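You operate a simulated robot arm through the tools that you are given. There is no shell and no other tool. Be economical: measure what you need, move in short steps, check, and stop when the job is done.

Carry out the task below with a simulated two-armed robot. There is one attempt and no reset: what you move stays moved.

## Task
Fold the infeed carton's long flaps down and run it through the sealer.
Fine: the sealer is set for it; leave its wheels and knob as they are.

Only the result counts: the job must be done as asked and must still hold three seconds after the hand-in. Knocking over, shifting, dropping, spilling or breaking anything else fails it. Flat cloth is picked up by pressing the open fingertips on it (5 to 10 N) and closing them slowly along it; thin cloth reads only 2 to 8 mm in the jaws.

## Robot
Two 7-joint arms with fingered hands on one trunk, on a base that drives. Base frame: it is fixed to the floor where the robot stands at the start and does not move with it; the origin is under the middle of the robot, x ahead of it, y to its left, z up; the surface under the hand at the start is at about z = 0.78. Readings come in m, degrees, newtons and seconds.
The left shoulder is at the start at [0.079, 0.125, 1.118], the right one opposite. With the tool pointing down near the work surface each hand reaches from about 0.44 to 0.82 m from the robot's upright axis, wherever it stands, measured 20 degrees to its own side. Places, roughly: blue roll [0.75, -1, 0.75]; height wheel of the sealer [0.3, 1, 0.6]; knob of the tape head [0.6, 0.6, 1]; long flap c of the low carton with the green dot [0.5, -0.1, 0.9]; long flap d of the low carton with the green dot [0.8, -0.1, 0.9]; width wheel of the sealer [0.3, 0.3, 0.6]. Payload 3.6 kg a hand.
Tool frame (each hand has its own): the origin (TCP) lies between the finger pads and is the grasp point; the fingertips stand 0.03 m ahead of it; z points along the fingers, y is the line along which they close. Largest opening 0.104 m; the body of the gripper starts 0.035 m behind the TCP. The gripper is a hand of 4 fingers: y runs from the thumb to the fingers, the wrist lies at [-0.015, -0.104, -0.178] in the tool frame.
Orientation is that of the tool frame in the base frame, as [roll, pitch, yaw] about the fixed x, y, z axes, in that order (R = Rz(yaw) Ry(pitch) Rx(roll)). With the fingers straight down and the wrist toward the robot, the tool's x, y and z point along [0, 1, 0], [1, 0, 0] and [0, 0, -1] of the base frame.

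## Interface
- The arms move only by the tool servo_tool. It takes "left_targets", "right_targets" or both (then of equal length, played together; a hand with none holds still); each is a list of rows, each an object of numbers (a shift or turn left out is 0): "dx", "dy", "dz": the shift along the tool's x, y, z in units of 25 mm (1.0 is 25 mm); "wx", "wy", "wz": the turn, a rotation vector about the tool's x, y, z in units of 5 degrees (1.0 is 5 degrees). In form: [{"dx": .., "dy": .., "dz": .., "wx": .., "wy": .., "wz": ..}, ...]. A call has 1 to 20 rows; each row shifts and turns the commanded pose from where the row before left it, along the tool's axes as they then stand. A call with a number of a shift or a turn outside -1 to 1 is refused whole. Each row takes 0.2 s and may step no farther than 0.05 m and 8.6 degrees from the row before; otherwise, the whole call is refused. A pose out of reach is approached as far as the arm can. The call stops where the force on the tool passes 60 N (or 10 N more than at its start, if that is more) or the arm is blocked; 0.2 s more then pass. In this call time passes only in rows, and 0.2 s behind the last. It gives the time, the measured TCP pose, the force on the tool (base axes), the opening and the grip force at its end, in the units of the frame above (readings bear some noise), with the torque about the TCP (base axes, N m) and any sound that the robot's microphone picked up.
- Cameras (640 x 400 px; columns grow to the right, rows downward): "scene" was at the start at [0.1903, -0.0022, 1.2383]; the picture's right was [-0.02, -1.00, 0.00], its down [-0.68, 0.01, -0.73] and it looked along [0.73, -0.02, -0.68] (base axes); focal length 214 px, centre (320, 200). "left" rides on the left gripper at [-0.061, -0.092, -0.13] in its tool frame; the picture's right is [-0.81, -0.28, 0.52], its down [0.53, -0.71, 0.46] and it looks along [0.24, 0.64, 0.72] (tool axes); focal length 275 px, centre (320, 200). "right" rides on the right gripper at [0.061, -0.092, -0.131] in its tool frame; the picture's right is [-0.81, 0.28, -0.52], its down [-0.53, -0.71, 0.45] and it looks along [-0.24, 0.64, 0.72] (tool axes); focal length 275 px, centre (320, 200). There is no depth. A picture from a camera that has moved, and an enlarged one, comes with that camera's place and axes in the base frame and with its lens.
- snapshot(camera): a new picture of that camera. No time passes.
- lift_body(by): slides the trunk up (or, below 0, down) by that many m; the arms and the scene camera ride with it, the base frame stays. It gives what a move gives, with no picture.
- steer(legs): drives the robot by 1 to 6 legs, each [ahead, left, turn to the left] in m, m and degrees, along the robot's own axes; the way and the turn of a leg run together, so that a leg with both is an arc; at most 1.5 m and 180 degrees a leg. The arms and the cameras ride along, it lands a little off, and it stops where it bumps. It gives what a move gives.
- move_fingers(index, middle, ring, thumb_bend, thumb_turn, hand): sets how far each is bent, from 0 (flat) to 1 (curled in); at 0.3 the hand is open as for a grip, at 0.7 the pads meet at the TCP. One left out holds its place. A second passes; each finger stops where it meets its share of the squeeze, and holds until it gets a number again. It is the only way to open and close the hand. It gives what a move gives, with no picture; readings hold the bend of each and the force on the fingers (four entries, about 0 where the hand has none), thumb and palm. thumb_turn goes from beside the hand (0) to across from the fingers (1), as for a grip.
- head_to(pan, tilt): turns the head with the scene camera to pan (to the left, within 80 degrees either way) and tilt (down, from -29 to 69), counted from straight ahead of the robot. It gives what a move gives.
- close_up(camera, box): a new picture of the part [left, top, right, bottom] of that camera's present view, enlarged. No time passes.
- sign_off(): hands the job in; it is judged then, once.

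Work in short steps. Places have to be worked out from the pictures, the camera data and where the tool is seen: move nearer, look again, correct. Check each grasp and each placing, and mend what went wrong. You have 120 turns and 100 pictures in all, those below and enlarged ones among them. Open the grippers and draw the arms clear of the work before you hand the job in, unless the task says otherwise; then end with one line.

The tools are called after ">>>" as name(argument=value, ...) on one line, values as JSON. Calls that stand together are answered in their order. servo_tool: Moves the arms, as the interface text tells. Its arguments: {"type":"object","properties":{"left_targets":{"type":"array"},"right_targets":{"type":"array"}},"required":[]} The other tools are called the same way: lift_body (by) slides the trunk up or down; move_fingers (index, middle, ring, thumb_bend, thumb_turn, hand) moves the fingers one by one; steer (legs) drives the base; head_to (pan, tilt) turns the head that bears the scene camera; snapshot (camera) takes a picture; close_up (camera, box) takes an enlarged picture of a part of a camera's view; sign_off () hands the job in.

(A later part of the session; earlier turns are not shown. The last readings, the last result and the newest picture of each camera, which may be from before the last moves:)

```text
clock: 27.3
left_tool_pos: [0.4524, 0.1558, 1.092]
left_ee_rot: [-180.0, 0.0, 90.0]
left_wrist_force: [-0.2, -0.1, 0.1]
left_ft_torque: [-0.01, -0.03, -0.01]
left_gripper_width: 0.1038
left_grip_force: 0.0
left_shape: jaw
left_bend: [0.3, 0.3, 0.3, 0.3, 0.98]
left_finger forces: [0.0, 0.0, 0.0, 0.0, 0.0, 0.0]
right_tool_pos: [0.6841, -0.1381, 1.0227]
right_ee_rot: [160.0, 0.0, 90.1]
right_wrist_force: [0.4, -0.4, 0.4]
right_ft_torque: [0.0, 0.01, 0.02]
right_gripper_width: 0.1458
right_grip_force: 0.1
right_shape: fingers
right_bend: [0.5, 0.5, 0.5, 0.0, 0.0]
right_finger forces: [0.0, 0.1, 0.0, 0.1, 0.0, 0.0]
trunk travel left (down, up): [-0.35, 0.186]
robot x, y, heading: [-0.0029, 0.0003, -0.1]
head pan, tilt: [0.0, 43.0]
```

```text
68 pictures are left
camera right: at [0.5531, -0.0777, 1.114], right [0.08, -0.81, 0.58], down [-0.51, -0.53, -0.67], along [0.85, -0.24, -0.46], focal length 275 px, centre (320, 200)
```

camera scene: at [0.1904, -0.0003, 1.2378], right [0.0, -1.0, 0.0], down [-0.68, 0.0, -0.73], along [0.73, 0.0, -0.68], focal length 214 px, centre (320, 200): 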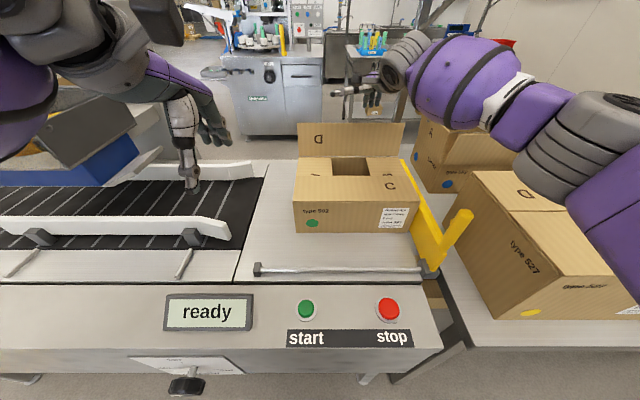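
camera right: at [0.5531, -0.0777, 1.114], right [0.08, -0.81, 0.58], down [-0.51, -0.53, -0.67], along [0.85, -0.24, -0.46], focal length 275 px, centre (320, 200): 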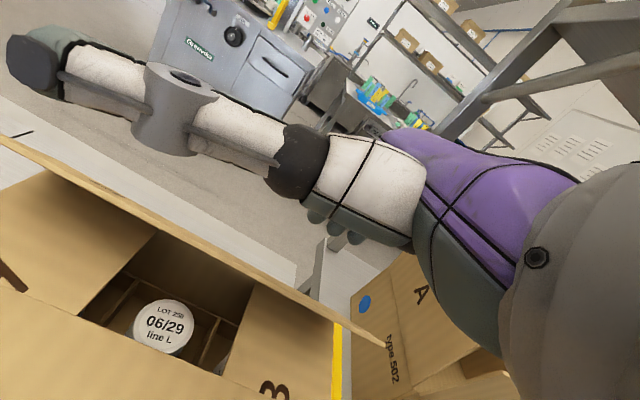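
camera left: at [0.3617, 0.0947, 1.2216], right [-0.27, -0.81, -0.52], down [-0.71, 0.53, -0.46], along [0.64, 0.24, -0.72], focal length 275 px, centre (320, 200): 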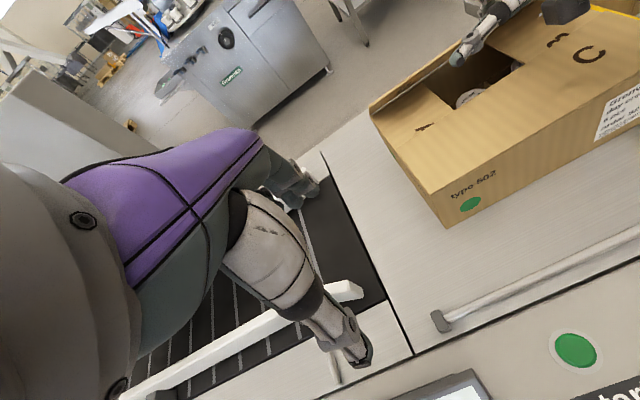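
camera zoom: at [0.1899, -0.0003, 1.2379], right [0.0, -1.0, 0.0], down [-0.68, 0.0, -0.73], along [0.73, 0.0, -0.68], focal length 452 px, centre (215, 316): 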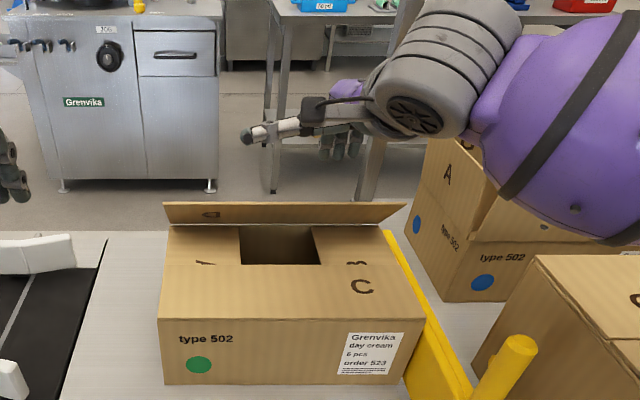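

D stays inclined inward. The fingers are now above its outer face, and I lower to press D flat.

>>> servo_tool(right_targets=[{"dy": -0.29, "dz": 0.5}, {"dy": -0.29, "dz": 0.5}, {"dy": -0.29, "dz": 0.5}, {"dy": -0.29, "dz": 0.5}, {"dy": -0.29, "dz": 0.5}, {"dy": -0.29, "dz": 0.5}, {"dy": -0.2, "dz": 0.35}])

>>> close_up(camera="scene", box=[260, 50, 480, 240])

>>> snapshot(camera="right")

```text
clock: 28.9
left_tool_pos: [0.4523, 0.1551, 1.0909]
left_ee_rot: [-179.9, 0.0, 90.1]
left_wrist_force: [0.1, -0.7, -0.4]
left_ft_torque: [-0.01, -0.04, -0.01]
left_gripper_width: 0.1038
left_grip_force: 0.0
left_shape: jaw
left_bend: [0.3, 0.3, 0.3, 0.3, 0.98]
left_finger forces: [0.0, 0.0, 0.1, 0.1, 0.0, 0.1]
right_tool_pos: [0.6686, -0.1393, 0.9257]
right_ee_rot: [159.9, 0.0, 90.1]
right_wrist_force: [-0.1, 0.4, 0.6]
right_ft_torque: [-0.01, -0.05, -0.04]
right_gripper_width: 0.1458
right_grip_force: 0.0
right_shape: fingers
right_bend: [0.5, 0.5, 0.5, 0.0, 0.0]
right_finger forces: [0.0, 0.0, 0.0, 0.0, 0.1, 0.1]
trunk travel left (down, up): [-0.35, 0.186]
robot x, y, heading: [0.0003, -0.0011, 0.0]
head pan, tilt: [0.0, 43.0]
```

```text
2.11 times, centred on (370, 145) of scene
camera zoom: at [0.1901, -0.0004, 1.2379], right [0.0, -1.0, 0.0], down [-0.68, 0.0, -0.73], along [0.73, 0.0, -0.68], focal length 452 px, centre (215, 316)
```

zoom: 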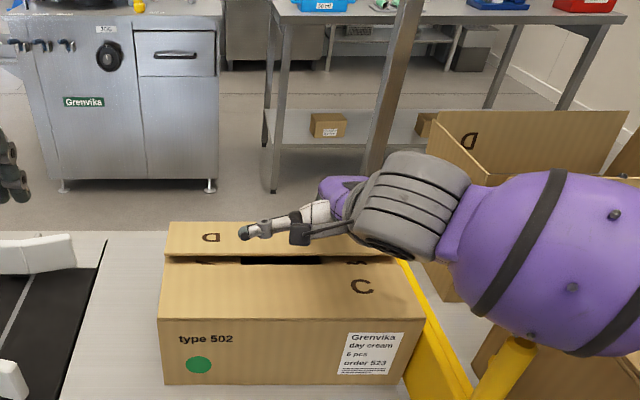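

```text
66 pictures are left
camera right: at [0.5372, -0.0785, 1.0174], right [0.08, -0.81, 0.58], down [-0.51, -0.53, -0.67], along [0.85, -0.24, -0.46], focal length 275 px, centre (320, 200)
```

right: 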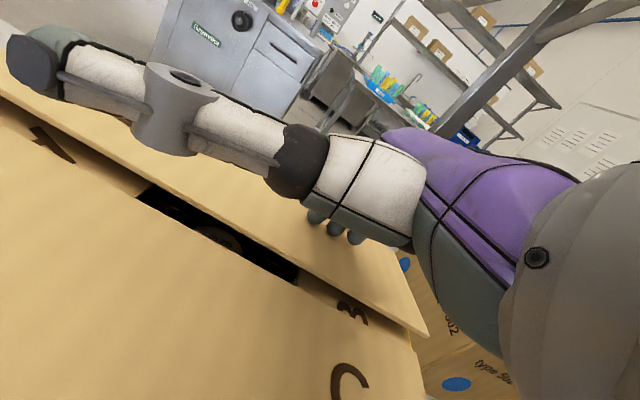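

D is nearly flat, a few degrees up. I press on in small steps until I feel contact.

>>> servo_tool(right_targets=[{"dy": -0.14, "dz": 0.26}, {"dy": -0.14, "dz": 0.26}, {"dy": -0.14, "dz": 0.26}, {"dy": -0.1, "dz": 0.2}])

>>> snapshot(camera="right")

```text
clock: 29.9
left_tool_pos: [0.4489, 0.1606, 1.0937]
left_ee_rot: [179.7, 0.3, 90.0]
left_wrist_force: [0.5, -0.3, -0.7]
left_ft_torque: [0.0, -0.03, 0.0]
left_gripper_width: 0.1037
left_grip_force: 0.0
left_shape: jaw
left_bend: [0.3, 0.3, 0.3, 0.3, 0.98]
left_finger forces: [0.0, 0.0, 0.0, 0.0, 0.0, 0.1]
right_tool_pos: [0.6684, -0.1359, 0.9196]
right_ee_rot: [158.1, -0.3, 89.9]
right_wrist_force: [0.5, -0.3, 0.2]
right_ft_torque: [-0.02, 0.0, 0.05]
right_gripper_width: 0.1461
right_grip_force: 0.1
right_shape: fingers
right_bend: [0.5, 0.5, 0.5, 0.0, 0.0]
right_finger forces: [0.0, 0.0, 0.0, 0.1, 0.0, 0.0]
trunk travel left (down, up): [-0.35, 0.186]
robot x, y, heading: [-0.0001, 0.0031, -0.0]
head pan, tilt: [0.0, 43.0]
```

```text
65 pictures are left
camera right: at [0.5339, -0.0751, 1.0067], right [0.06, -0.81, 0.58], down [-0.49, -0.53, -0.69], along [0.87, -0.24, -0.43], focal length 275 px, centre (320, 200)
```

right: 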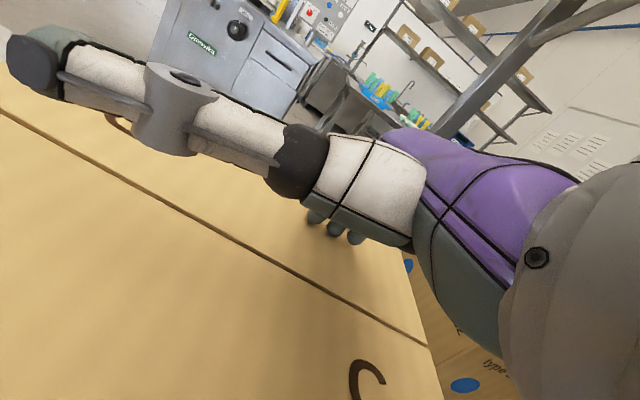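

Both flaps are down with the seam closed, but the arm stopped short of its commanded pose with no hand force: the forearm may rest on something, perhaps the pusher post. I lift off right away and look.

>>> servo_tool(right_targets=[{"dy": 0.2, "dz": -0.55}, {"dy": 0.3, "dz": -0.9}, {"dy": 0.3, "dz": -0.9}, {"dy": 0.3, "dz": -0.9}])

>>> snapshot(camera="scene")

```text
clock: 30.9
left_tool_pos: [0.4521, 0.1564, 1.0909]
left_ee_rot: [179.9, 0.0, 90.0]
left_wrist_force: [-0.7, -0.9, -0.5]
left_ft_torque: [-0.01, -0.01, 0.0]
left_gripper_width: 0.1037
left_grip_force: 0.0
left_shape: jaw
left_bend: [0.3, 0.3, 0.3, 0.3, 0.98]
left_finger forces: [0.1, 0.1, 0.0, 0.0, 0.0, 0.0]
right_tool_pos: [0.664, -0.1398, 0.9812]
right_ee_rot: [160.1, 0.1, 90.0]
right_wrist_force: [-0.4, -0.1, -0.2]
right_ft_torque: [0.02, -0.03, 0.01]
right_gripper_width: 0.146
right_grip_force: 0.1
right_shape: fingers
right_bend: [0.5, 0.5, 0.5, 0.0, 0.0]
right_finger forces: [0.0, 0.0, 0.0, 0.0, 0.1, 0.0]
trunk travel left (down, up): [-0.35, 0.186]
robot x, y, heading: [0.0041, -0.0024, -0.3]
head pan, tilt: [0.0, 43.0]
```

```text
64 pictures are left
camera scene: at [0.19, -0.0003, 1.2378], right [0.0, -1.0, 0.0], down [-0.68, 0.0, -0.73], along [0.73, 0.0, -0.68], focal length 214 px, centre (320, 200)
```

scene: 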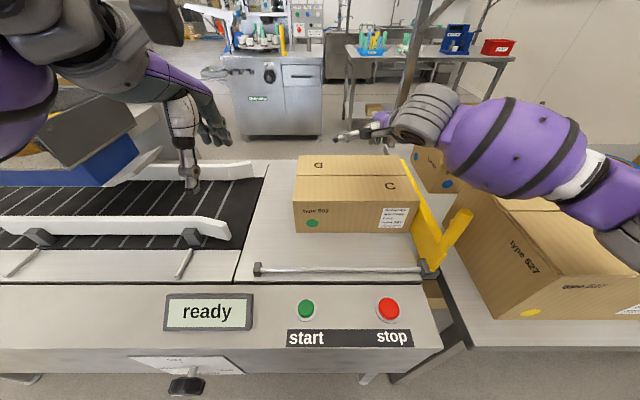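

Both long flaps lie flat and nothing else has shifted. I raise the right hand, square it up, set it to an open grip, and bring it above the pusher post to grasp it.

>>> servo_tool(right_targets=[{"dz": -1}, {"dz": -1}, {"dz": -1}, {"dz": -1}, {"dz": -1}, {"wx": 1}, {"wx": 1}, {"wx": 1}, {"wx": 1}, {"dy": -1, "dx": -0.6}, {"dy": -1, "dx": -0.6}, {"dy": -1, "dx": -0.6}, {"dy": -1, "dx": -0.6}, {"dy": -1, "dx": -0.6}, {"dy": -1, "dx": -0.6}, {"dy": -1, "dx": -0.5}])

>>> move_fingers(hand="right", index=0.3, middle=0.3, ring=0.3, thumb_bend=0.3, thumb_turn=0.98)

>>> snapshot(camera="right")

>>> snapshot(camera="scene")

```text
clock: 34.3
left_tool_pos: [0.4512, 0.1558, 1.0918]
left_ee_rot: [-180.0, 0.0, 90.0]
left_wrist_force: [-0.4, -0.4, 0.2]
left_ft_torque: [0.0, -0.02, 0.0]
left_gripper_width: 0.1039
left_grip_force: 0.1
left_shape: jaw
left_bend: [0.3, 0.3, 0.3, 0.3, 0.98]
left_finger forces: [0.0, 0.0, 0.1, 0.1, 0.0, 0.0]
right_tool_pos: [0.4452, -0.244, 1.1031]
right_ee_rot: [179.8, 0.0, 90.0]
right_wrist_force: [-0.5, -0.7, 0.8]
right_ft_torque: [0.01, -0.02, 0.02]
right_gripper_width: 0.1458
right_grip_force: 0.1
right_shape: fingers
right_bend: [0.5, 0.5, 0.5, 0.0, 0.0]
right_finger forces: [0.0, 0.0, 0.0, 0.0, 0.0, 0.0]
trunk travel left (down, up): [-0.35, 0.186]
robot x, y, heading: [-0.0004, -0.0005, 0.3]
head pan, tilt: [0.0, 43.0]
```

```text
clock: 35.3
left_tool_pos: [0.4522, 0.1558, 1.0909]
left_ee_rot: [-179.9, 0.0, 90.0]
left_wrist_force: [0.3, -0.2, 1.0]
left_ft_torque: [0.05, -0.03, -0.03]
left_gripper_width: 0.1035
left_grip_force: 0.0
left_shape: jaw
left_bend: [0.3, 0.3, 0.3, 0.3, 0.98]
left_finger forces: [0.1, 0.0, 0.1, 0.0, 0.0, 0.0]
right_tool_pos: [0.4447, -0.2418, 1.1026]
right_ee_rot: [180.0, 0.0, 89.9]
right_wrist_force: [-0.2, -0.1, 0.7]
right_ft_torque: [-0.01, -0.03, 0.02]
right_gripper_width: 0.1034
right_grip_force: 0.0
right_shape: fingers
right_bend: [0.3, 0.3, 0.3, 0.3, 0.95]
right_finger forces: [0.1, 0.1, 0.0, 0.0, 0.0, 0.0]
trunk travel left (down, up): [-0.35, 0.186]
robot x, y, heading: [0.0032, -0.0019, 0.1]
head pan, tilt: [0.0, 43.0]
```

```text
63 pictures are left
camera right: at [0.3521, -0.1821, 1.234], right [0.27, -0.81, 0.52], down [-0.71, -0.53, -0.46], along [0.65, -0.24, -0.72], focal length 275 px, centre (320, 200)
```

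right: 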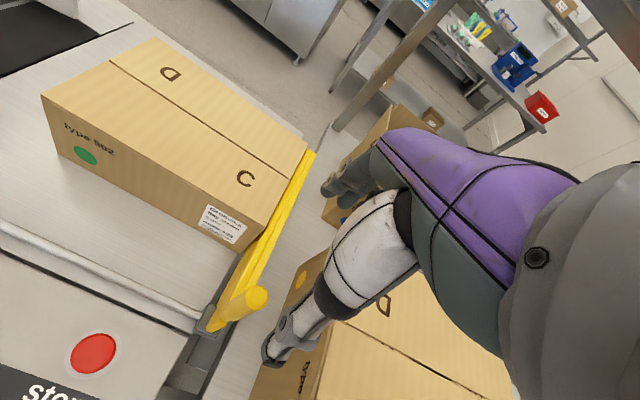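

```text
62 pictures are left
camera scene: at [0.1901, -0.0004, 1.2379], right [0.0, -1.0, 0.0], down [-0.68, 0.0, -0.73], along [0.73, 0.0, -0.68], focal length 214 px, centre (320, 200)
```

scene: 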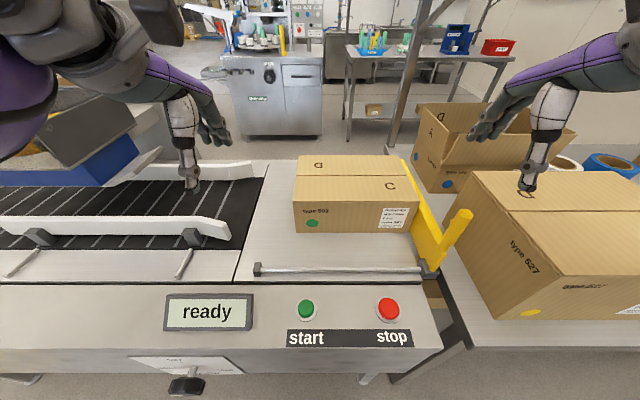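

The post top is confirmed at (0.437, −0.244, 0.98). I descend around it.

>>> servo_tool(right_targets=[{"dy": -0.3, "dz": 1}, {"dz": 1}, {"dz": 1}, {"dz": 1}, {"dz": 1}, {"dz": 0.9}])

>>> move_fingers(hand="right", index=0.65, middle=0.65, ring=0.65, thumb_bend=0.65)

>>> snapshot(camera="right")

>>> snapshot(camera="scene")

```text
clock: 36.7
left_tool_pos: [0.4519, 0.1562, 1.0915]
left_ee_rot: [180.0, 0.1, 89.9]
left_wrist_force: [0.3, 0.9, 0.0]
left_ft_torque: [0.01, -0.02, 0.0]
left_gripper_width: 0.1041
left_grip_force: 0.0
left_shape: jaw
left_bend: [0.3, 0.3, 0.3, 0.3, 0.98]
left_finger forces: [0.1, 0.0, 0.0, 0.0, 0.0, 0.0]
right_tool_pos: [0.4404, -0.2435, 0.9525]
right_ee_rot: [179.9, 0.1, 90.0]
right_wrist_force: [0.7, 0.4, -0.2]
right_ft_torque: [0.0, 0.01, 0.03]
right_gripper_width: 0.1034
right_grip_force: 0.1
right_shape: fingers
right_bend: [0.3, 0.3, 0.3, 0.3, 0.95]
right_finger forces: [0.0, 0.1, 0.1, 0.1, 0.0, 0.1]
trunk travel left (down, up): [-0.35, 0.186]
robot x, y, heading: [-0.0019, -0.001, -0.0]
head pan, tilt: [0.0, 43.0]
```

```text
clock: 37.7
left_tool_pos: [0.4518, 0.1564, 1.0916]
left_ee_rot: [-179.9, -0.1, 90.0]
left_wrist_force: [0.2, 0.5, -0.6]
left_ft_torque: [0.0, 0.02, -0.05]
left_gripper_width: 0.1038
left_grip_force: 0.0
left_shape: jaw
left_bend: [0.3, 0.3, 0.3, 0.3, 0.98]
left_finger forces: [0.1, 0.0, 0.0, 0.0, 0.0, 0.0]
right_tool_pos: [0.44, -0.2437, 0.9525]
right_ee_rot: [180.0, 0.0, 90.0]
right_wrist_force: [-4.3, 0.4, -0.9]
right_ft_torque: [0.05, 0.07, 0.0]
right_gripper_width: 0.0187
right_grip_force: 1.4
right_shape: fingers
right_bend: [0.65, 0.65, 0.65, 0.62, 0.99]
right_finger forces: [0.0, 0.0, 0.0, 0.0, 3.2, 0.0]
trunk travel left (down, up): [-0.35, 0.186]
robot x, y, heading: [0.001, 0.0004, -0.1]
head pan, tilt: [0.0, 43.0]
```

```text
61 pictures are left
camera right: at [0.3479, -0.182, 1.0835], right [0.27, -0.81, 0.52], down [-0.71, -0.53, -0.46], along [0.65, -0.24, -0.72], focal length 275 px, centre (320, 200)
```

right: 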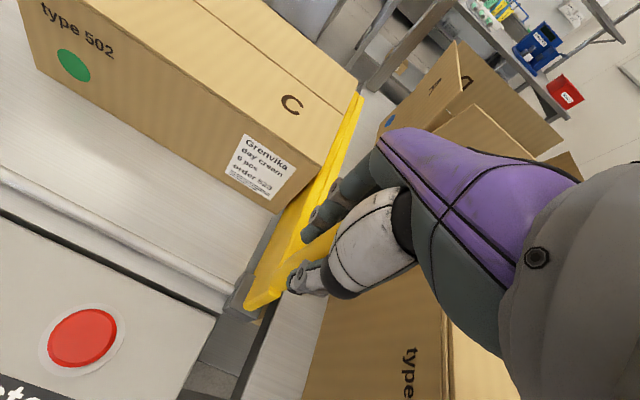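

```text
60 pictures are left
camera scene: at [0.1898, -0.0004, 1.2379], right [0.0, -1.0, 0.0], down [-0.68, 0.0, -0.73], along [0.73, 0.0, -0.68], focal length 214 px, centre (320, 200)
```

scene: 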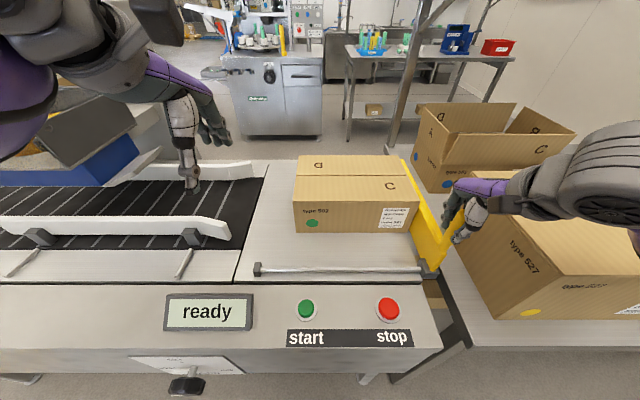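

The thumb touches the post with 3 N. I tighten the grip, and then move the left hand out along +y so the right one has room.

>>> move_fingers(hand="right", index=0.8, middle=0.8, ring=0.8, thumb_bend=0.75)

>>> servo_tool(left_targets=[{"dx": 1, "dz": -0.5}, {"dx": 1, "dz": -0.5}, {"dx": 1, "dz": -0.5}, {"dx": 1, "dz": -0.5}, {"dx": 1, "dz": -0.5}, {"dx": 1, "dz": -0.5}, {"dx": 1, "dz": -0.5}, {"dx": 1}, {"dx": 1}, {"dx": 1}])

>>> close_up(camera="scene", box=[380, 150, 520, 280])

```text
clock: 38.7
left_tool_pos: [0.453, 0.1557, 1.092]
left_ee_rot: [180.0, 0.0, 90.0]
left_wrist_force: [-0.4, 0.2, -0.7]
left_ft_torque: [0.0, -0.01, 0.01]
left_gripper_width: 0.1038
left_grip_force: 0.0
left_shape: jaw
left_bend: [0.3, 0.3, 0.3, 0.3, 0.98]
left_finger forces: [0.1, 0.0, 0.1, 0.1, 0.0, 0.0]
right_tool_pos: [0.4416, -0.2432, 0.9519]
right_ee_rot: [-180.0, 0.0, 90.0]
right_wrist_force: [2.2, -0.2, -6.6]
right_ft_torque: [0.02, -0.02, 0.07]
right_gripper_width: 0.0146
right_grip_force: 13.4
right_shape: fingers
right_bend: [0.72, 0.67, 0.8, 0.63, 0.99]
right_finger forces: [6.9, 8.2, 0.0, 0.0, 12.7, 0.0]
trunk travel left (down, up): [-0.35, 0.186]
robot x, y, heading: [0.0042, 0.001, -0.2]
head pan, tilt: [0.0, 43.0]
```

```text
clock: 40.9
left_tool_pos: [0.4535, 0.4028, 1.178]
left_ee_rot: [-180.0, 0.0, 90.0]
left_wrist_force: [1.0, 0.5, 0.8]
left_ft_torque: [-0.02, -0.01, -0.03]
left_gripper_width: 0.104
left_grip_force: 0.0
left_shape: jaw
left_bend: [0.3, 0.3, 0.3, 0.3, 0.98]
left_finger forces: [0.0, 0.0, 0.0, 0.1, 0.0, 0.0]
right_tool_pos: [0.4402, -0.2428, 0.9524]
right_ee_rot: [179.9, 0.1, 90.0]
right_wrist_force: [0.4, -1.0, -6.4]
right_ft_torque: [-0.02, 0.01, 0.07]
right_gripper_width: 0.0146
right_grip_force: 13.6
right_shape: fingers
right_bend: [0.72, 0.67, 0.8, 0.63, 0.99]
right_finger forces: [6.7, 8.1, 0.1, 0.1, 12.6, 0.1]
trunk travel left (down, up): [-0.35, 0.186]
robot x, y, heading: [-0.0022, -0.0032, -0.1]
head pan, tilt: [0.0, 43.0]
```

```text
3.08 times, centred on (450, 215) of scene
camera zoom: at [0.1907, -0.0006, 1.2378], right [0.0, -1.0, 0.0], down [-0.68, 0.0, -0.73], along [0.73, 0.0, -0.68], focal length 660 px, centre (-80, 154)
```

zoom: 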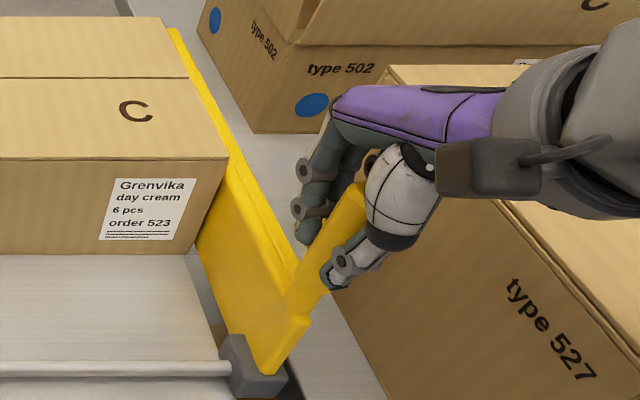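

The post is gripped at 13 N. I push the pusher +y in slow steps.

>>> servo_tool(right_targets=[{"dx": 0.4}, {"dx": 0.4}, {"dx": 0.4}, {"dx": 0.4}, {"dx": 0.4}, {"dx": 0.4}])

>>> snapshot(camera="scene")

```text
clock: 42.3
left_tool_pos: [0.4561, 0.4032, 1.1777]
left_ee_rot: [-179.9, 0.0, 90.0]
left_wrist_force: [-0.1, -0.5, -0.6]
left_ft_torque: [-0.01, 0.02, 0.01]
left_gripper_width: 0.104
left_grip_force: 0.0
left_shape: jaw
left_bend: [0.3, 0.3, 0.3, 0.3, 0.98]
left_finger forces: [0.1, 0.1, 0.0, 0.0, 0.0, 0.0]
right_tool_pos: [0.4397, -0.1823, 0.9525]
right_ee_rot: [180.0, 0.0, 90.0]
right_wrist_force: [10.0, -5.8, -3.6]
right_ft_torque: [-0.11, -0.2, 0.04]
right_gripper_width: 0.0134
right_grip_force: 15.5
right_shape: fingers
right_bend: [0.72, 0.65, 0.8, 0.65, 1.0]
right_finger forces: [8.3, 13.2, 0.1, 0.1, 9.1, 0.0]
trunk travel left (down, up): [-0.35, 0.186]
robot x, y, heading: [-0.0003, -0.0008, 0.1]
head pan, tilt: [0.0, 43.0]
```

```text
58 pictures are left
camera scene: at [0.1915, -0.0009, 1.2377], right [0.0, -1.0, 0.0], down [-0.68, 0.0, -0.73], along [0.73, 0.0, -0.68], focal length 214 px, centre (320, 200)
```

scene: 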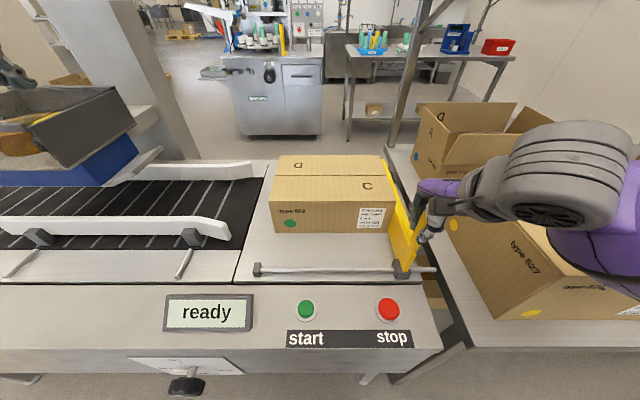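

The pusher slides well and the carton goes with it. I continue in steps.

>>> servo_tool(right_targets=[{"dx": 0.4}, {"dx": 0.4}, {"dx": 0.4}, {"dx": 0.4}, {"dx": 0.4}, {"dx": 0.4}, {"dx": 0.4}, {"dx": 0.4}, {"dx": 0.4}, {"dx": 0.4}, {"dx": 0.4}, {"dx": 0.4}])

>>> snapshot(camera="scene")

```text
clock: 44.9
left_tool_pos: [0.4557, 0.4034, 1.1781]
left_ee_rot: [-179.9, 0.0, 89.9]
left_wrist_force: [-0.2, 0.3, -0.4]
left_ft_torque: [0.02, -0.01, 0.04]
left_gripper_width: 0.1041
left_grip_force: 0.1
left_shape: jaw
left_bend: [0.3, 0.3, 0.3, 0.3, 0.98]
left_finger forces: [0.1, 0.0, 0.0, 0.0, 0.0, 0.0]
right_tool_pos: [0.4405, -0.0633, 0.9532]
right_ee_rot: [180.0, 0.1, 90.0]
right_wrist_force: [9.2, -8.4, -6.9]
right_ft_torque: [-0.16, -0.24, 0.02]
right_gripper_width: 0.0129
right_grip_force: 15.2
right_shape: fingers
right_bend: [0.72, 0.65, 0.8, 0.65, 1.0]
right_finger forces: [7.3, 13.7, 0.0, 0.1, 8.1, 0.0]
trunk travel left (down, up): [-0.35, 0.186]
robot x, y, heading: [-0.0001, -0.0019, -0.2]
head pan, tilt: [0.0, 43.0]
```

```text
57 pictures are left
camera scene: at [0.1916, -0.0012, 1.2376], right [0.0, -1.0, 0.0], down [-0.68, 0.0, -0.73], along [0.73, 0.0, -0.68], focal length 214 px, centre (320, 200)
```

scene: 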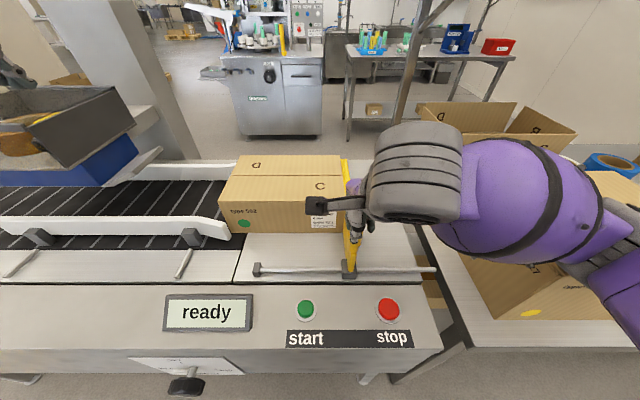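

The carton is entering between the guide rails. I push 10 cm further, watching the force.

>>> servo_tool(right_targets=[{"dx": 0.4}, {"dx": 0.4}, {"dx": 0.4}, {"dx": 0.4}, {"dx": 0.4}, {"dx": 0.4}, {"dx": 0.4}, {"dx": 0.4}])

>>> snapshot(camera="scene")

>>> snapshot(camera="left")

```text
clock: 46.7
left_tool_pos: [0.4564, 0.4039, 1.1789]
left_ee_rot: [180.0, 0.0, 89.9]
left_wrist_force: [0.1, -0.1, 1.0]
left_ft_torque: [-0.02, 0.01, 0.03]
left_gripper_width: 0.1037
left_grip_force: 0.1
left_shape: jaw
left_bend: [0.3, 0.3, 0.3, 0.3, 0.98]
left_finger forces: [0.0, 0.0, 0.0, 0.0, 0.1, 0.0]
right_tool_pos: [0.4402, 0.0189, 0.9529]
right_ee_rot: [179.9, 0.0, 89.8]
right_wrist_force: [5.7, -8.1, -1.9]
right_ft_torque: [-0.19, -0.15, -0.03]
right_gripper_width: 0.0123
right_grip_force: 15.5
right_shape: fingers
right_bend: [0.72, 0.65, 0.8, 0.65, 1.0]
right_finger forces: [7.1, 14.0, 0.1, 0.1, 9.7, 0.0]
trunk travel left (down, up): [-0.35, 0.186]
robot x, y, heading: [0.0013, 0.0009, 0.2]
head pan, tilt: [0.0, 43.0]
```

```text
56 pictures are left
camera scene: at [0.1909, -0.0011, 1.2378], right [0.0, -1.0, 0.0], down [-0.68, 0.0, -0.73], along [0.73, 0.0, -0.68], focal length 214 px, centre (320, 200)
```

scene: 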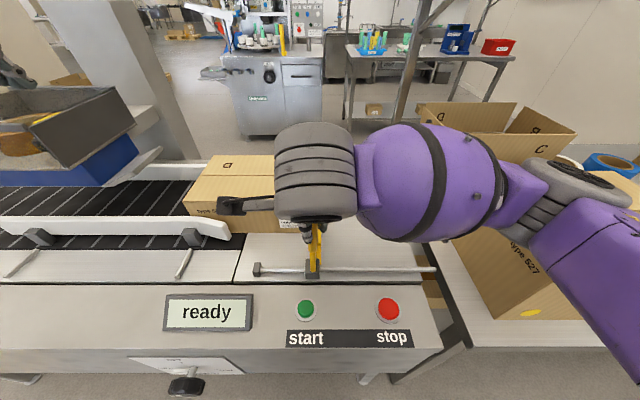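

```text
55 pictures are left
camera left: at [0.3642, 0.341, 1.3085], right [-0.28, -0.81, -0.52], down [-0.71, 0.53, -0.45], along [0.64, 0.24, -0.72], focal length 275 px, centre (320, 200)
```

left: 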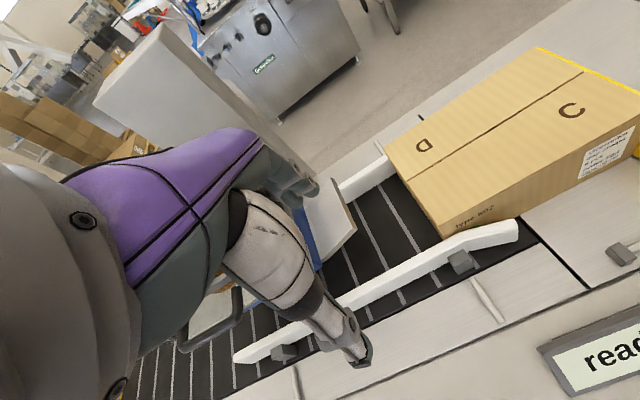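

The carton runs cleanly between the rails. I push toward the end of the rod.

>>> servo_tool(right_targets=[{"dx": 0.4}, {"dx": 0.4}, {"dx": 0.4}, {"dx": 0.4}, {"dx": 0.4}, {"dx": 0.4}, {"dx": 0.4}, {"dx": 0.4}, {"dx": 0.3}])

>>> snapshot(camera="scene")

>>> snapshot(camera="left")

```text
clock: 48.7
left_tool_pos: [0.4551, 0.4021, 1.178]
left_ee_rot: [-180.0, 0.1, 90.0]
left_wrist_force: [0.2, 0.4, 0.0]
left_ft_torque: [-0.02, 0.01, 0.0]
left_gripper_width: 0.1039
left_grip_force: 0.0
left_shape: jaw
left_bend: [0.3, 0.3, 0.3, 0.3, 0.98]
left_finger forces: [0.1, 0.1, 0.0, 0.0, 0.0, 0.0]
right_tool_pos: [0.4392, 0.105, 0.9522]
right_ee_rot: [179.9, 0.0, 90.0]
right_wrist_force: [6.3, -8.3, -0.4]
right_ft_torque: [-0.16, -0.15, 0.01]
right_gripper_width: 0.012
right_grip_force: 14.9
right_shape: fingers
right_bend: [0.72, 0.65, 0.8, 0.65, 1.0]
right_finger forces: [6.8, 14.1, 0.0, 0.0, 9.3, 0.0]
trunk travel left (down, up): [-0.35, 0.186]
robot x, y, heading: [0.0005, -0.0013, -0.0]
head pan, tilt: [0.0, 43.0]
```

```text
54 pictures are left
camera scene: at [0.191, -0.0013, 1.2378], right [0.0, -1.0, 0.0], down [-0.68, 0.0, -0.73], along [0.73, 0.0, -0.68], focal length 214 px, centre (320, 200)
```

scene: 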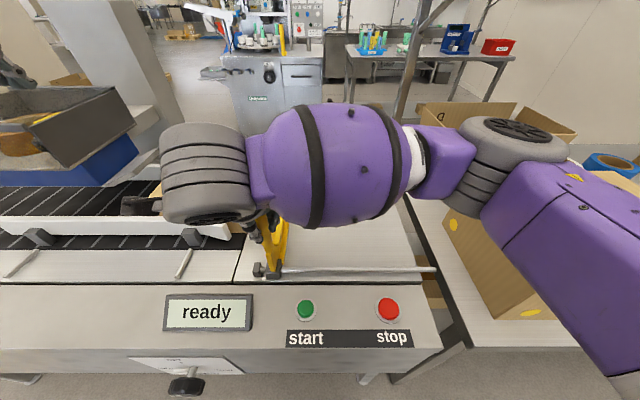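

```text
53 pictures are left
camera left: at [0.3642, 0.3408, 1.3086], right [-0.28, -0.81, -0.52], down [-0.71, 0.53, -0.45], along [0.64, 0.24, -0.72], focal length 275 px, centre (320, 200)
```

left: 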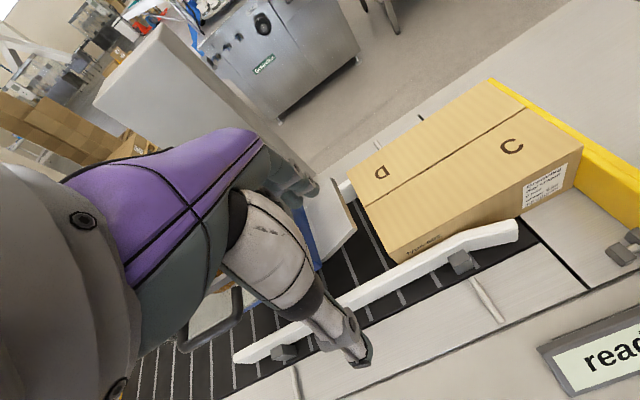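

The slider is nearly at the rod's end block and the carton front is near the ski. I make one last 1–2 cm push.

>>> servo_tool(right_targets=[{"dx": 0.25}, {"dx": 0.25}, {"dx": 0.2}])

>>> snapshot(camera="left")

```text
clock: 49.5
left_tool_pos: [0.4555, 0.4021, 1.179]
left_ee_rot: [-179.9, -0.1, 90.0]
left_wrist_force: [-0.2, 0.3, -0.1]
left_ft_torque: [0.01, -0.01, 0.02]
left_gripper_width: 0.1039
left_grip_force: 0.0
left_shape: jaw
left_bend: [0.3, 0.3, 0.3, 0.3, 0.98]
left_finger forces: [0.0, 0.0, 0.0, 0.0, 0.0, 0.0]
right_tool_pos: [0.4394, 0.1202, 0.9524]
right_ee_rot: [179.9, 0.1, 89.7]
right_wrist_force: [7.6, -15.6, -0.6]
right_ft_torque: [-0.38, -0.18, -0.05]
right_gripper_width: 0.0115
right_grip_force: 15.2
right_shape: fingers
right_bend: [0.72, 0.65, 0.8, 0.66, 1.0]
right_finger forces: [5.3, 17.0, 0.1, 0.0, 8.2, 0.0]
trunk travel left (down, up): [-0.35, 0.186]
robot x, y, heading: [0.0013, -0.0006, -0.0]
head pan, tilt: [0.0, 43.0]
```

```text
52 pictures are left
camera left: at [0.3644, 0.3392, 1.3089], right [-0.28, -0.81, -0.52], down [-0.71, 0.53, -0.45], along [0.64, 0.24, -0.72], focal length 275 px, centre (320, 200)
```

left: 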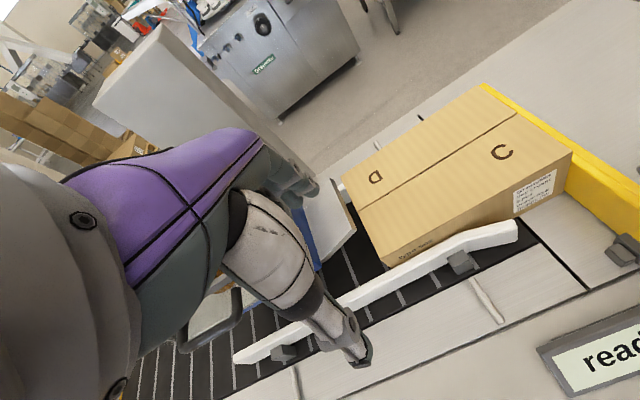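

The pusher is at its stop and the carton sits on the belt. I release the post and lift the right hand straight up off it.

>>> move_fingers(hand="right", index=0.3, middle=0.3, ring=0.3, thumb_bend=0.3)

>>> servo_tool(right_targets=[{"dz": -0.5}, {"dz": -1}, {"dz": -1}, {"dz": -1}, {"dz": -1}, {"dz": -1}, {"dz": -0.8}, {"dx": -1}, {"dx": -1}, {"dx": -1}, {"dx": -1}, {"dx": -1}, {"dx": -1}, {"dx": -1}, {"dx": -1}])

>>> snapshot(camera="scene")

```text
clock: 50.5
left_tool_pos: [0.4551, 0.4036, 1.178]
left_ee_rot: [180.0, 0.0, 89.9]
left_wrist_force: [-0.3, 0.4, 0.2]
left_ft_torque: [-0.01, 0.01, -0.03]
left_gripper_width: 0.1038
left_grip_force: 0.0
left_shape: jaw
left_bend: [0.3, 0.3, 0.3, 0.3, 0.98]
left_finger forces: [0.0, 0.0, 0.0, 0.1, 0.0, 0.1]
right_tool_pos: [0.4381, 0.1235, 0.9522]
right_ee_rot: [179.9, -0.1, 90.0]
right_wrist_force: [-0.9, 0.0, -0.3]
right_ft_torque: [-0.02, -0.01, -0.01]
right_gripper_width: 0.1031
right_grip_force: 0.1
right_shape: fingers
right_bend: [0.3, 0.3, 0.3, 0.3, 0.96]
right_finger forces: [0.1, 0.0, 0.0, 0.1, 0.0, 0.1]
trunk travel left (down, up): [-0.35, 0.186]
robot x, y, heading: [0.0006, -0.0008, -0.2]
head pan, tilt: [0.0, 43.0]
```

```text
clock: 53.7
left_tool_pos: [0.455, 0.4024, 1.1784]
left_ee_rot: [179.9, 0.1, 90.1]
left_wrist_force: [0.6, -0.2, 0.0]
left_ft_torque: [0.02, -0.02, 0.0]
left_gripper_width: 0.1033
left_grip_force: 0.0
left_shape: jaw
left_bend: [0.3, 0.3, 0.3, 0.3, 0.98]
left_finger forces: [0.0, 0.0, 0.0, 0.0, 0.0, 0.1]
right_tool_pos: [0.4343, -0.0788, 1.111]
right_ee_rot: [179.9, 0.0, 90.1]
right_wrist_force: [-0.6, -0.5, 1.1]
right_ft_torque: [0.01, -0.02, 0.01]
right_gripper_width: 0.1029
right_grip_force: 0.1
right_shape: fingers
right_bend: [0.3, 0.3, 0.3, 0.3, 0.96]
right_finger forces: [0.0, 0.0, 0.0, 0.0, 0.0, 0.0]
trunk travel left (down, up): [-0.35, 0.186]
robot x, y, heading: [0.0022, -0.0013, 0.1]
head pan, tilt: [0.0, 43.0]
```

```text
51 pictures are left
camera scene: at [0.19, -0.0011, 1.2379], right [0.0, -1.0, 0.0], down [-0.68, 0.0, -0.73], along [0.73, 0.0, -0.68], focal length 214 px, centre (320, 200)
```

scene: 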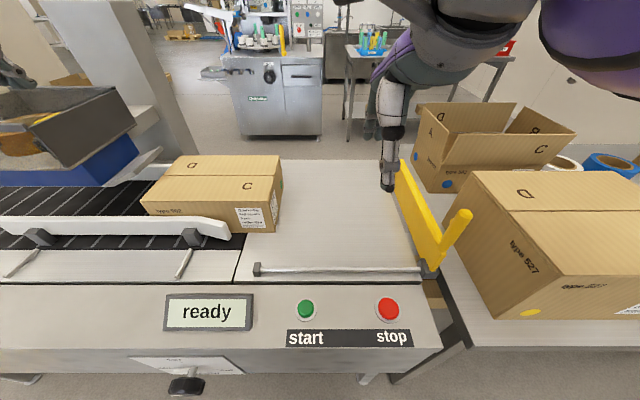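

The pusher sprang back to its rest by itself, and the carton stays on the belt. I check the flaps up close.

>>> close_up(camera="scene", box=[100, 120, 300, 260])

>>> snapshot(camera="left")

```text
2.86 times, centred on (200, 190) of scene
camera zoom: at [0.19, -0.0011, 1.2379], right [0.0, -1.0, 0.0], down [-0.68, 0.0, -0.73], along [0.73, 0.0, -0.68], focal length 613 px, centre (663, 229)
```

zoom: 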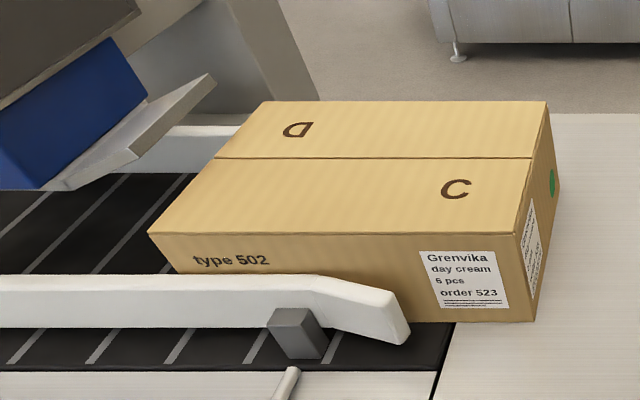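

```text
49 pictures are left
camera left: at [0.3632, 0.341, 1.3088], right [-0.28, -0.81, -0.52], down [-0.71, 0.53, -0.46], along [0.64, 0.24, -0.72], focal length 275 px, centre (320, 200)
```

left: 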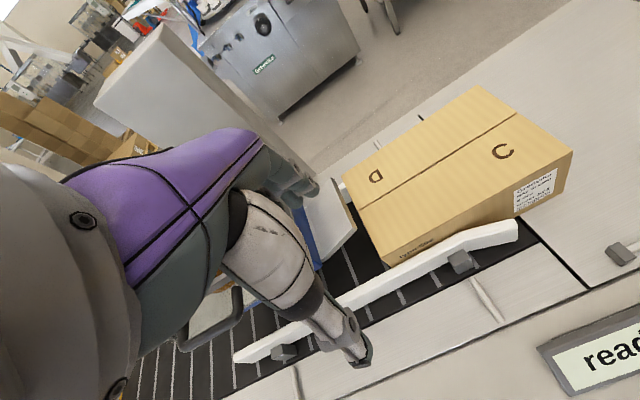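

The flaps are flat and the carton is mostly on the belt. I back the robot 0.12 m so the start button comes within the right hand's downward reach.

>>> steer(legs=[[-0.12, 0, 0]])

>>> snapshot(camera="scene")

>>> snapshot(camera="right")

```text
clock: 55.0
left_tool_pos: [0.3344, 0.4039, 1.1787]
left_ee_rot: [180.0, 0.0, 90.1]
left_wrist_force: [-1.4, 0.7, 1.0]
left_ft_torque: [0.0, -0.02, 0.01]
left_gripper_width: 0.1038
left_grip_force: 0.1
left_shape: jaw
left_bend: [0.3, 0.3, 0.3, 0.3, 0.98]
left_finger forces: [0.1, 0.0, 0.0, 0.1, 0.0, 0.0]
right_tool_pos: [0.317, -0.0783, 1.1111]
right_ee_rot: [179.9, 0.0, 90.1]
right_wrist_force: [-0.4, -0.8, 0.2]
right_ft_torque: [-0.01, 0.0, 0.0]
right_gripper_width: 0.103
right_grip_force: 0.1
right_shape: fingers
right_bend: [0.3, 0.3, 0.3, 0.3, 0.96]
right_finger forces: [0.1, 0.1, 0.1, 0.0, 0.0, 0.0]
trunk travel left (down, up): [-0.35, 0.186]
robot x, y, heading: [-0.1161, 0.0005, 0.2]
head pan, tilt: [0.0, 43.0]
```

```text
48 pictures are left
camera scene: at [0.0717, -0.0002, 1.238], right [0.0, -1.0, 0.0], down [-0.68, 0.0, -0.73], along [0.73, 0.0, -0.68], focal length 214 px, centre (320, 200)
```

scene: 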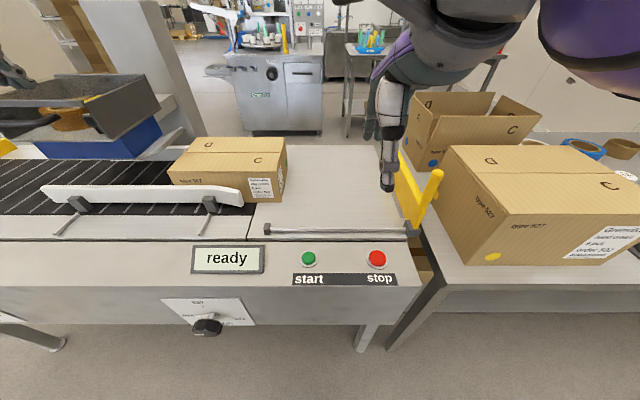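

```text
47 pictures are left
camera right: at [0.2246, -0.0161, 1.2416], right [0.28, -0.81, 0.52], down [-0.71, -0.53, -0.46], along [0.65, -0.24, -0.72], focal length 275 px, centre (320, 200)
```

right: 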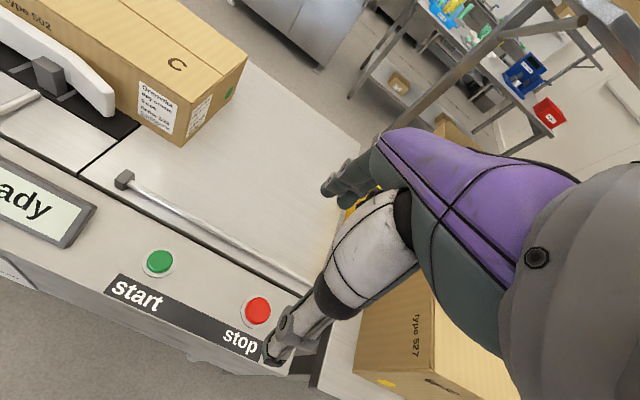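

Triangulation puts the start button at about (0.364, 0.032, 0.765). I form a pointing middle finger with the others curled and the thumb aside, and move above the button.

>>> move_fingers(hand="right", index=1, middle=0.6, ring=1, thumb_bend=0, thumb_turn=0)

>>> servo_tool(right_targets=[{"dx": 0.9, "dy": 0.35}, {"dx": 0.9, "dy": 0.35}, {"dx": 0.9, "dy": 0.35}, {"dx": 0.9, "dy": 0.35}, {"dx": 0.8, "dy": 0.3}, {"dz": 1}, {"dz": 1}, {"dz": 1}, {"dz": 1}, {"dz": 1}, {"dz": 1}, {"dz": 1}, {"dz": 1}, {"dz": 1}, {"dz": 1}])

>>> snapshot(camera="right")

>>> close_up(camera="scene", box=[220, 160, 400, 300])

```text
clock: 56.0
left_tool_pos: [0.335, 0.4037, 1.1776]
left_ee_rot: [-180.0, 0.0, 90.1]
left_wrist_force: [0.1, -0.4, 0.6]
left_ft_torque: [0.0, 0.03, 0.0]
left_gripper_width: 0.1038
left_grip_force: 0.1
left_shape: jaw
left_bend: [0.3, 0.3, 0.3, 0.3, 0.98]
left_finger forces: [0.1, 0.0, 0.0, 0.0, 0.1, 0.0]
right_tool_pos: [0.318, -0.0773, 1.1097]
right_ee_rot: [179.9, 0.0, 90.1]
right_wrist_force: [0.7, 0.7, 0.4]
right_ft_torque: [0.01, 0.0, -0.01]
right_gripper_width: 0.0988
right_grip_force: 0.1
right_shape: fingers
right_bend: [1.0, 0.6, 1.0, 0.0, 0.0]
right_finger forces: [0.1, 0.0, 0.0, 0.0, 0.0, 0.0]
trunk travel left (down, up): [-0.35, 0.186]
robot x, y, heading: [-0.1172, 0.0035, 0.1]
head pan, tilt: [0.0, 43.0]
```

```text
clock: 59.2
left_tool_pos: [0.3349, 0.4036, 1.1779]
left_ee_rot: [180.0, 0.0, 90.1]
left_wrist_force: [1.0, 0.2, 0.5]
left_ft_torque: [0.03, 0.02, -0.01]
left_gripper_width: 0.1037
left_grip_force: 0.0
left_shape: jaw
left_bend: [0.3, 0.3, 0.3, 0.3, 0.98]
left_finger forces: [0.0, 0.0, 0.1, 0.0, 0.0, 0.0]
right_tool_pos: [0.3597, 0.034, 0.8621]
right_ee_rot: [179.9, 0.0, 90.0]
right_wrist_force: [0.0, -0.2, -1.1]
right_ft_torque: [0.01, 0.01, 0.02]
right_gripper_width: 0.099
right_grip_force: 0.1
right_shape: fingers
right_bend: [1.0, 0.6, 1.0, 0.0, 0.0]
right_finger forces: [0.0, 0.0, 0.0, 0.0, 0.0, 0.0]
trunk travel left (down, up): [-0.35, 0.186]
robot x, y, heading: [-0.1211, 0.0001, -0.1]
head pan, tilt: [0.0, 43.0]
```

```text
46 pictures are left
camera right: at [0.2676, 0.0947, 0.9919], right [0.28, -0.81, 0.52], down [-0.71, -0.53, -0.46], along [0.65, -0.24, -0.72], focal length 275 px, centre (320, 200)
```

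right: 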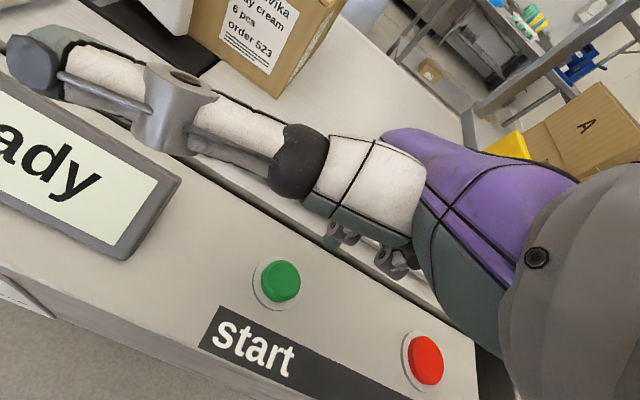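

```text
2.86 times, centred on (310, 230) of scene
camera zoom: at [0.0725, -0.0002, 1.2379], right [0.0, -1.0, 0.0], down [-0.68, 0.0, -0.73], along [0.73, 0.0, -0.68], focal length 613 px, centre (349, 114)
```

zoom: 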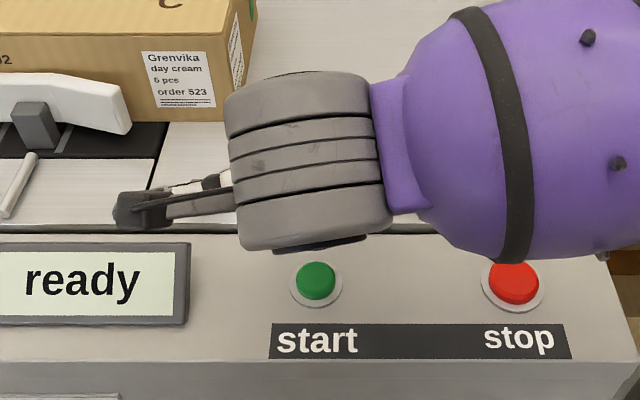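

The button is at about (0.362, 0.028, 0.77), but the fingertip is unclear and the thumb sticks out over the display. I switch to a pinch, with thumb and fingers meeting at the TCP, for a known tip.

>>> move_fingers(hand="right", index=0.65, middle=0.65, ring=0.65, thumb_bend=0.65, thumb_turn=0.98)

>>> snapshot(camera="right")

```text
clock: 60.2
left_tool_pos: [0.335, 0.4041, 1.1791]
left_ee_rot: [-179.9, 0.0, 90.1]
left_wrist_force: [0.9, 0.1, -0.2]
left_ft_torque: [0.05, 0.03, 0.03]
left_gripper_width: 0.1036
left_grip_force: 0.1
left_shape: jaw
left_bend: [0.3, 0.3, 0.3, 0.3, 0.98]
left_finger forces: [0.0, 0.1, 0.0, 0.0, 0.0, 0.0]
right_tool_pos: [0.3601, 0.0332, 0.861]
right_ee_rot: [179.9, 0.0, 90.0]
right_wrist_force: [-0.5, -0.7, 0.4]
right_ft_torque: [0.01, 0.0, 0.03]
right_gripper_width: 0.0135
right_grip_force: 0.0
right_shape: fingers
right_bend: [0.65, 0.65, 0.65, 0.65, 1.0]
right_finger forces: [0.1, 0.1, 0.0, 0.1, 0.0, 0.0]
trunk travel left (down, up): [-0.35, 0.186]
robot x, y, heading: [-0.1185, 0.0023, -0.2]
head pan, tilt: [0.0, 43.0]
```

```text
44 pictures are left
camera right: at [0.2674, 0.0947, 0.9921], right [0.28, -0.81, 0.52], down [-0.71, -0.53, -0.46], along [0.65, -0.24, -0.72], focal length 275 px, centre (320, 200)
```

right: 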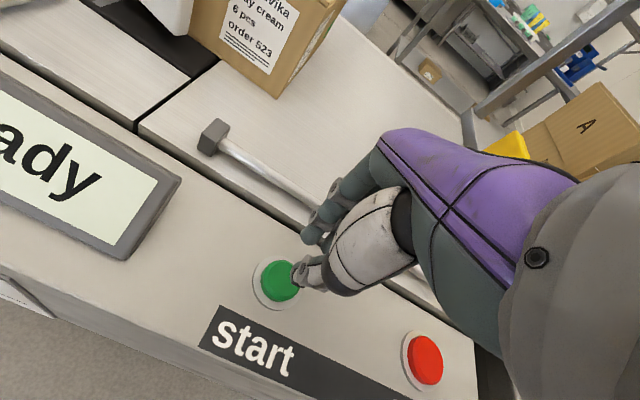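

The pinch tip lines up with the button. I go down 5 cm, then creep.

>>> servo_tool(right_targets=[{"dz": 0.8, "dx": -0.15}, {"dz": 0.8}, {"dz": 0.2}, {"dz": 0.15}, {"dz": 0.15}])

>>> snapshot(camera="right")

```text
clock: 61.4
left_tool_pos: [0.3357, 0.4043, 1.1784]
left_ee_rot: [179.9, 0.0, 90.2]
left_wrist_force: [0.5, 0.2, -0.1]
left_ft_torque: [-0.02, -0.01, 0.0]
left_gripper_width: 0.1036
left_grip_force: 0.1
left_shape: jaw
left_bend: [0.3, 0.3, 0.3, 0.3, 0.98]
left_finger forces: [0.0, 0.1, 0.0, 0.0, 0.0, 0.0]
right_tool_pos: [0.3613, 0.0309, 0.808]
right_ee_rot: [179.9, 0.1, 89.9]
right_wrist_force: [0.5, 0.2, 3.9]
right_ft_torque: [-0.03, -0.08, 0.0]
right_gripper_width: 0.0136
right_grip_force: 1.6
right_shape: fingers
right_bend: [0.65, 0.65, 0.65, 0.65, 1.0]
right_finger forces: [0.0, 3.8, 0.1, 0.0, 0.1, 0.1]
trunk travel left (down, up): [-0.35, 0.186]
robot x, y, heading: [-0.1175, 0.0005, 0.3]
head pan, tilt: [0.0, 43.0]
heard: click
```

```text
43 pictures are left
camera right: at [0.2682, 0.0913, 0.9384], right [0.27, -0.81, 0.52], down [-0.71, -0.53, -0.46], along [0.65, -0.24, -0.72], focal length 275 px, centre (320, 200)
```

right: 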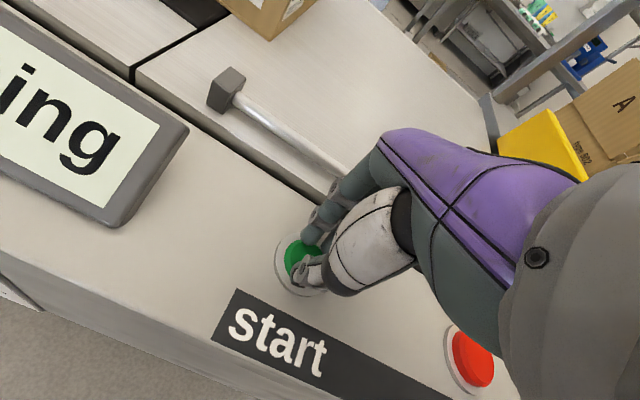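

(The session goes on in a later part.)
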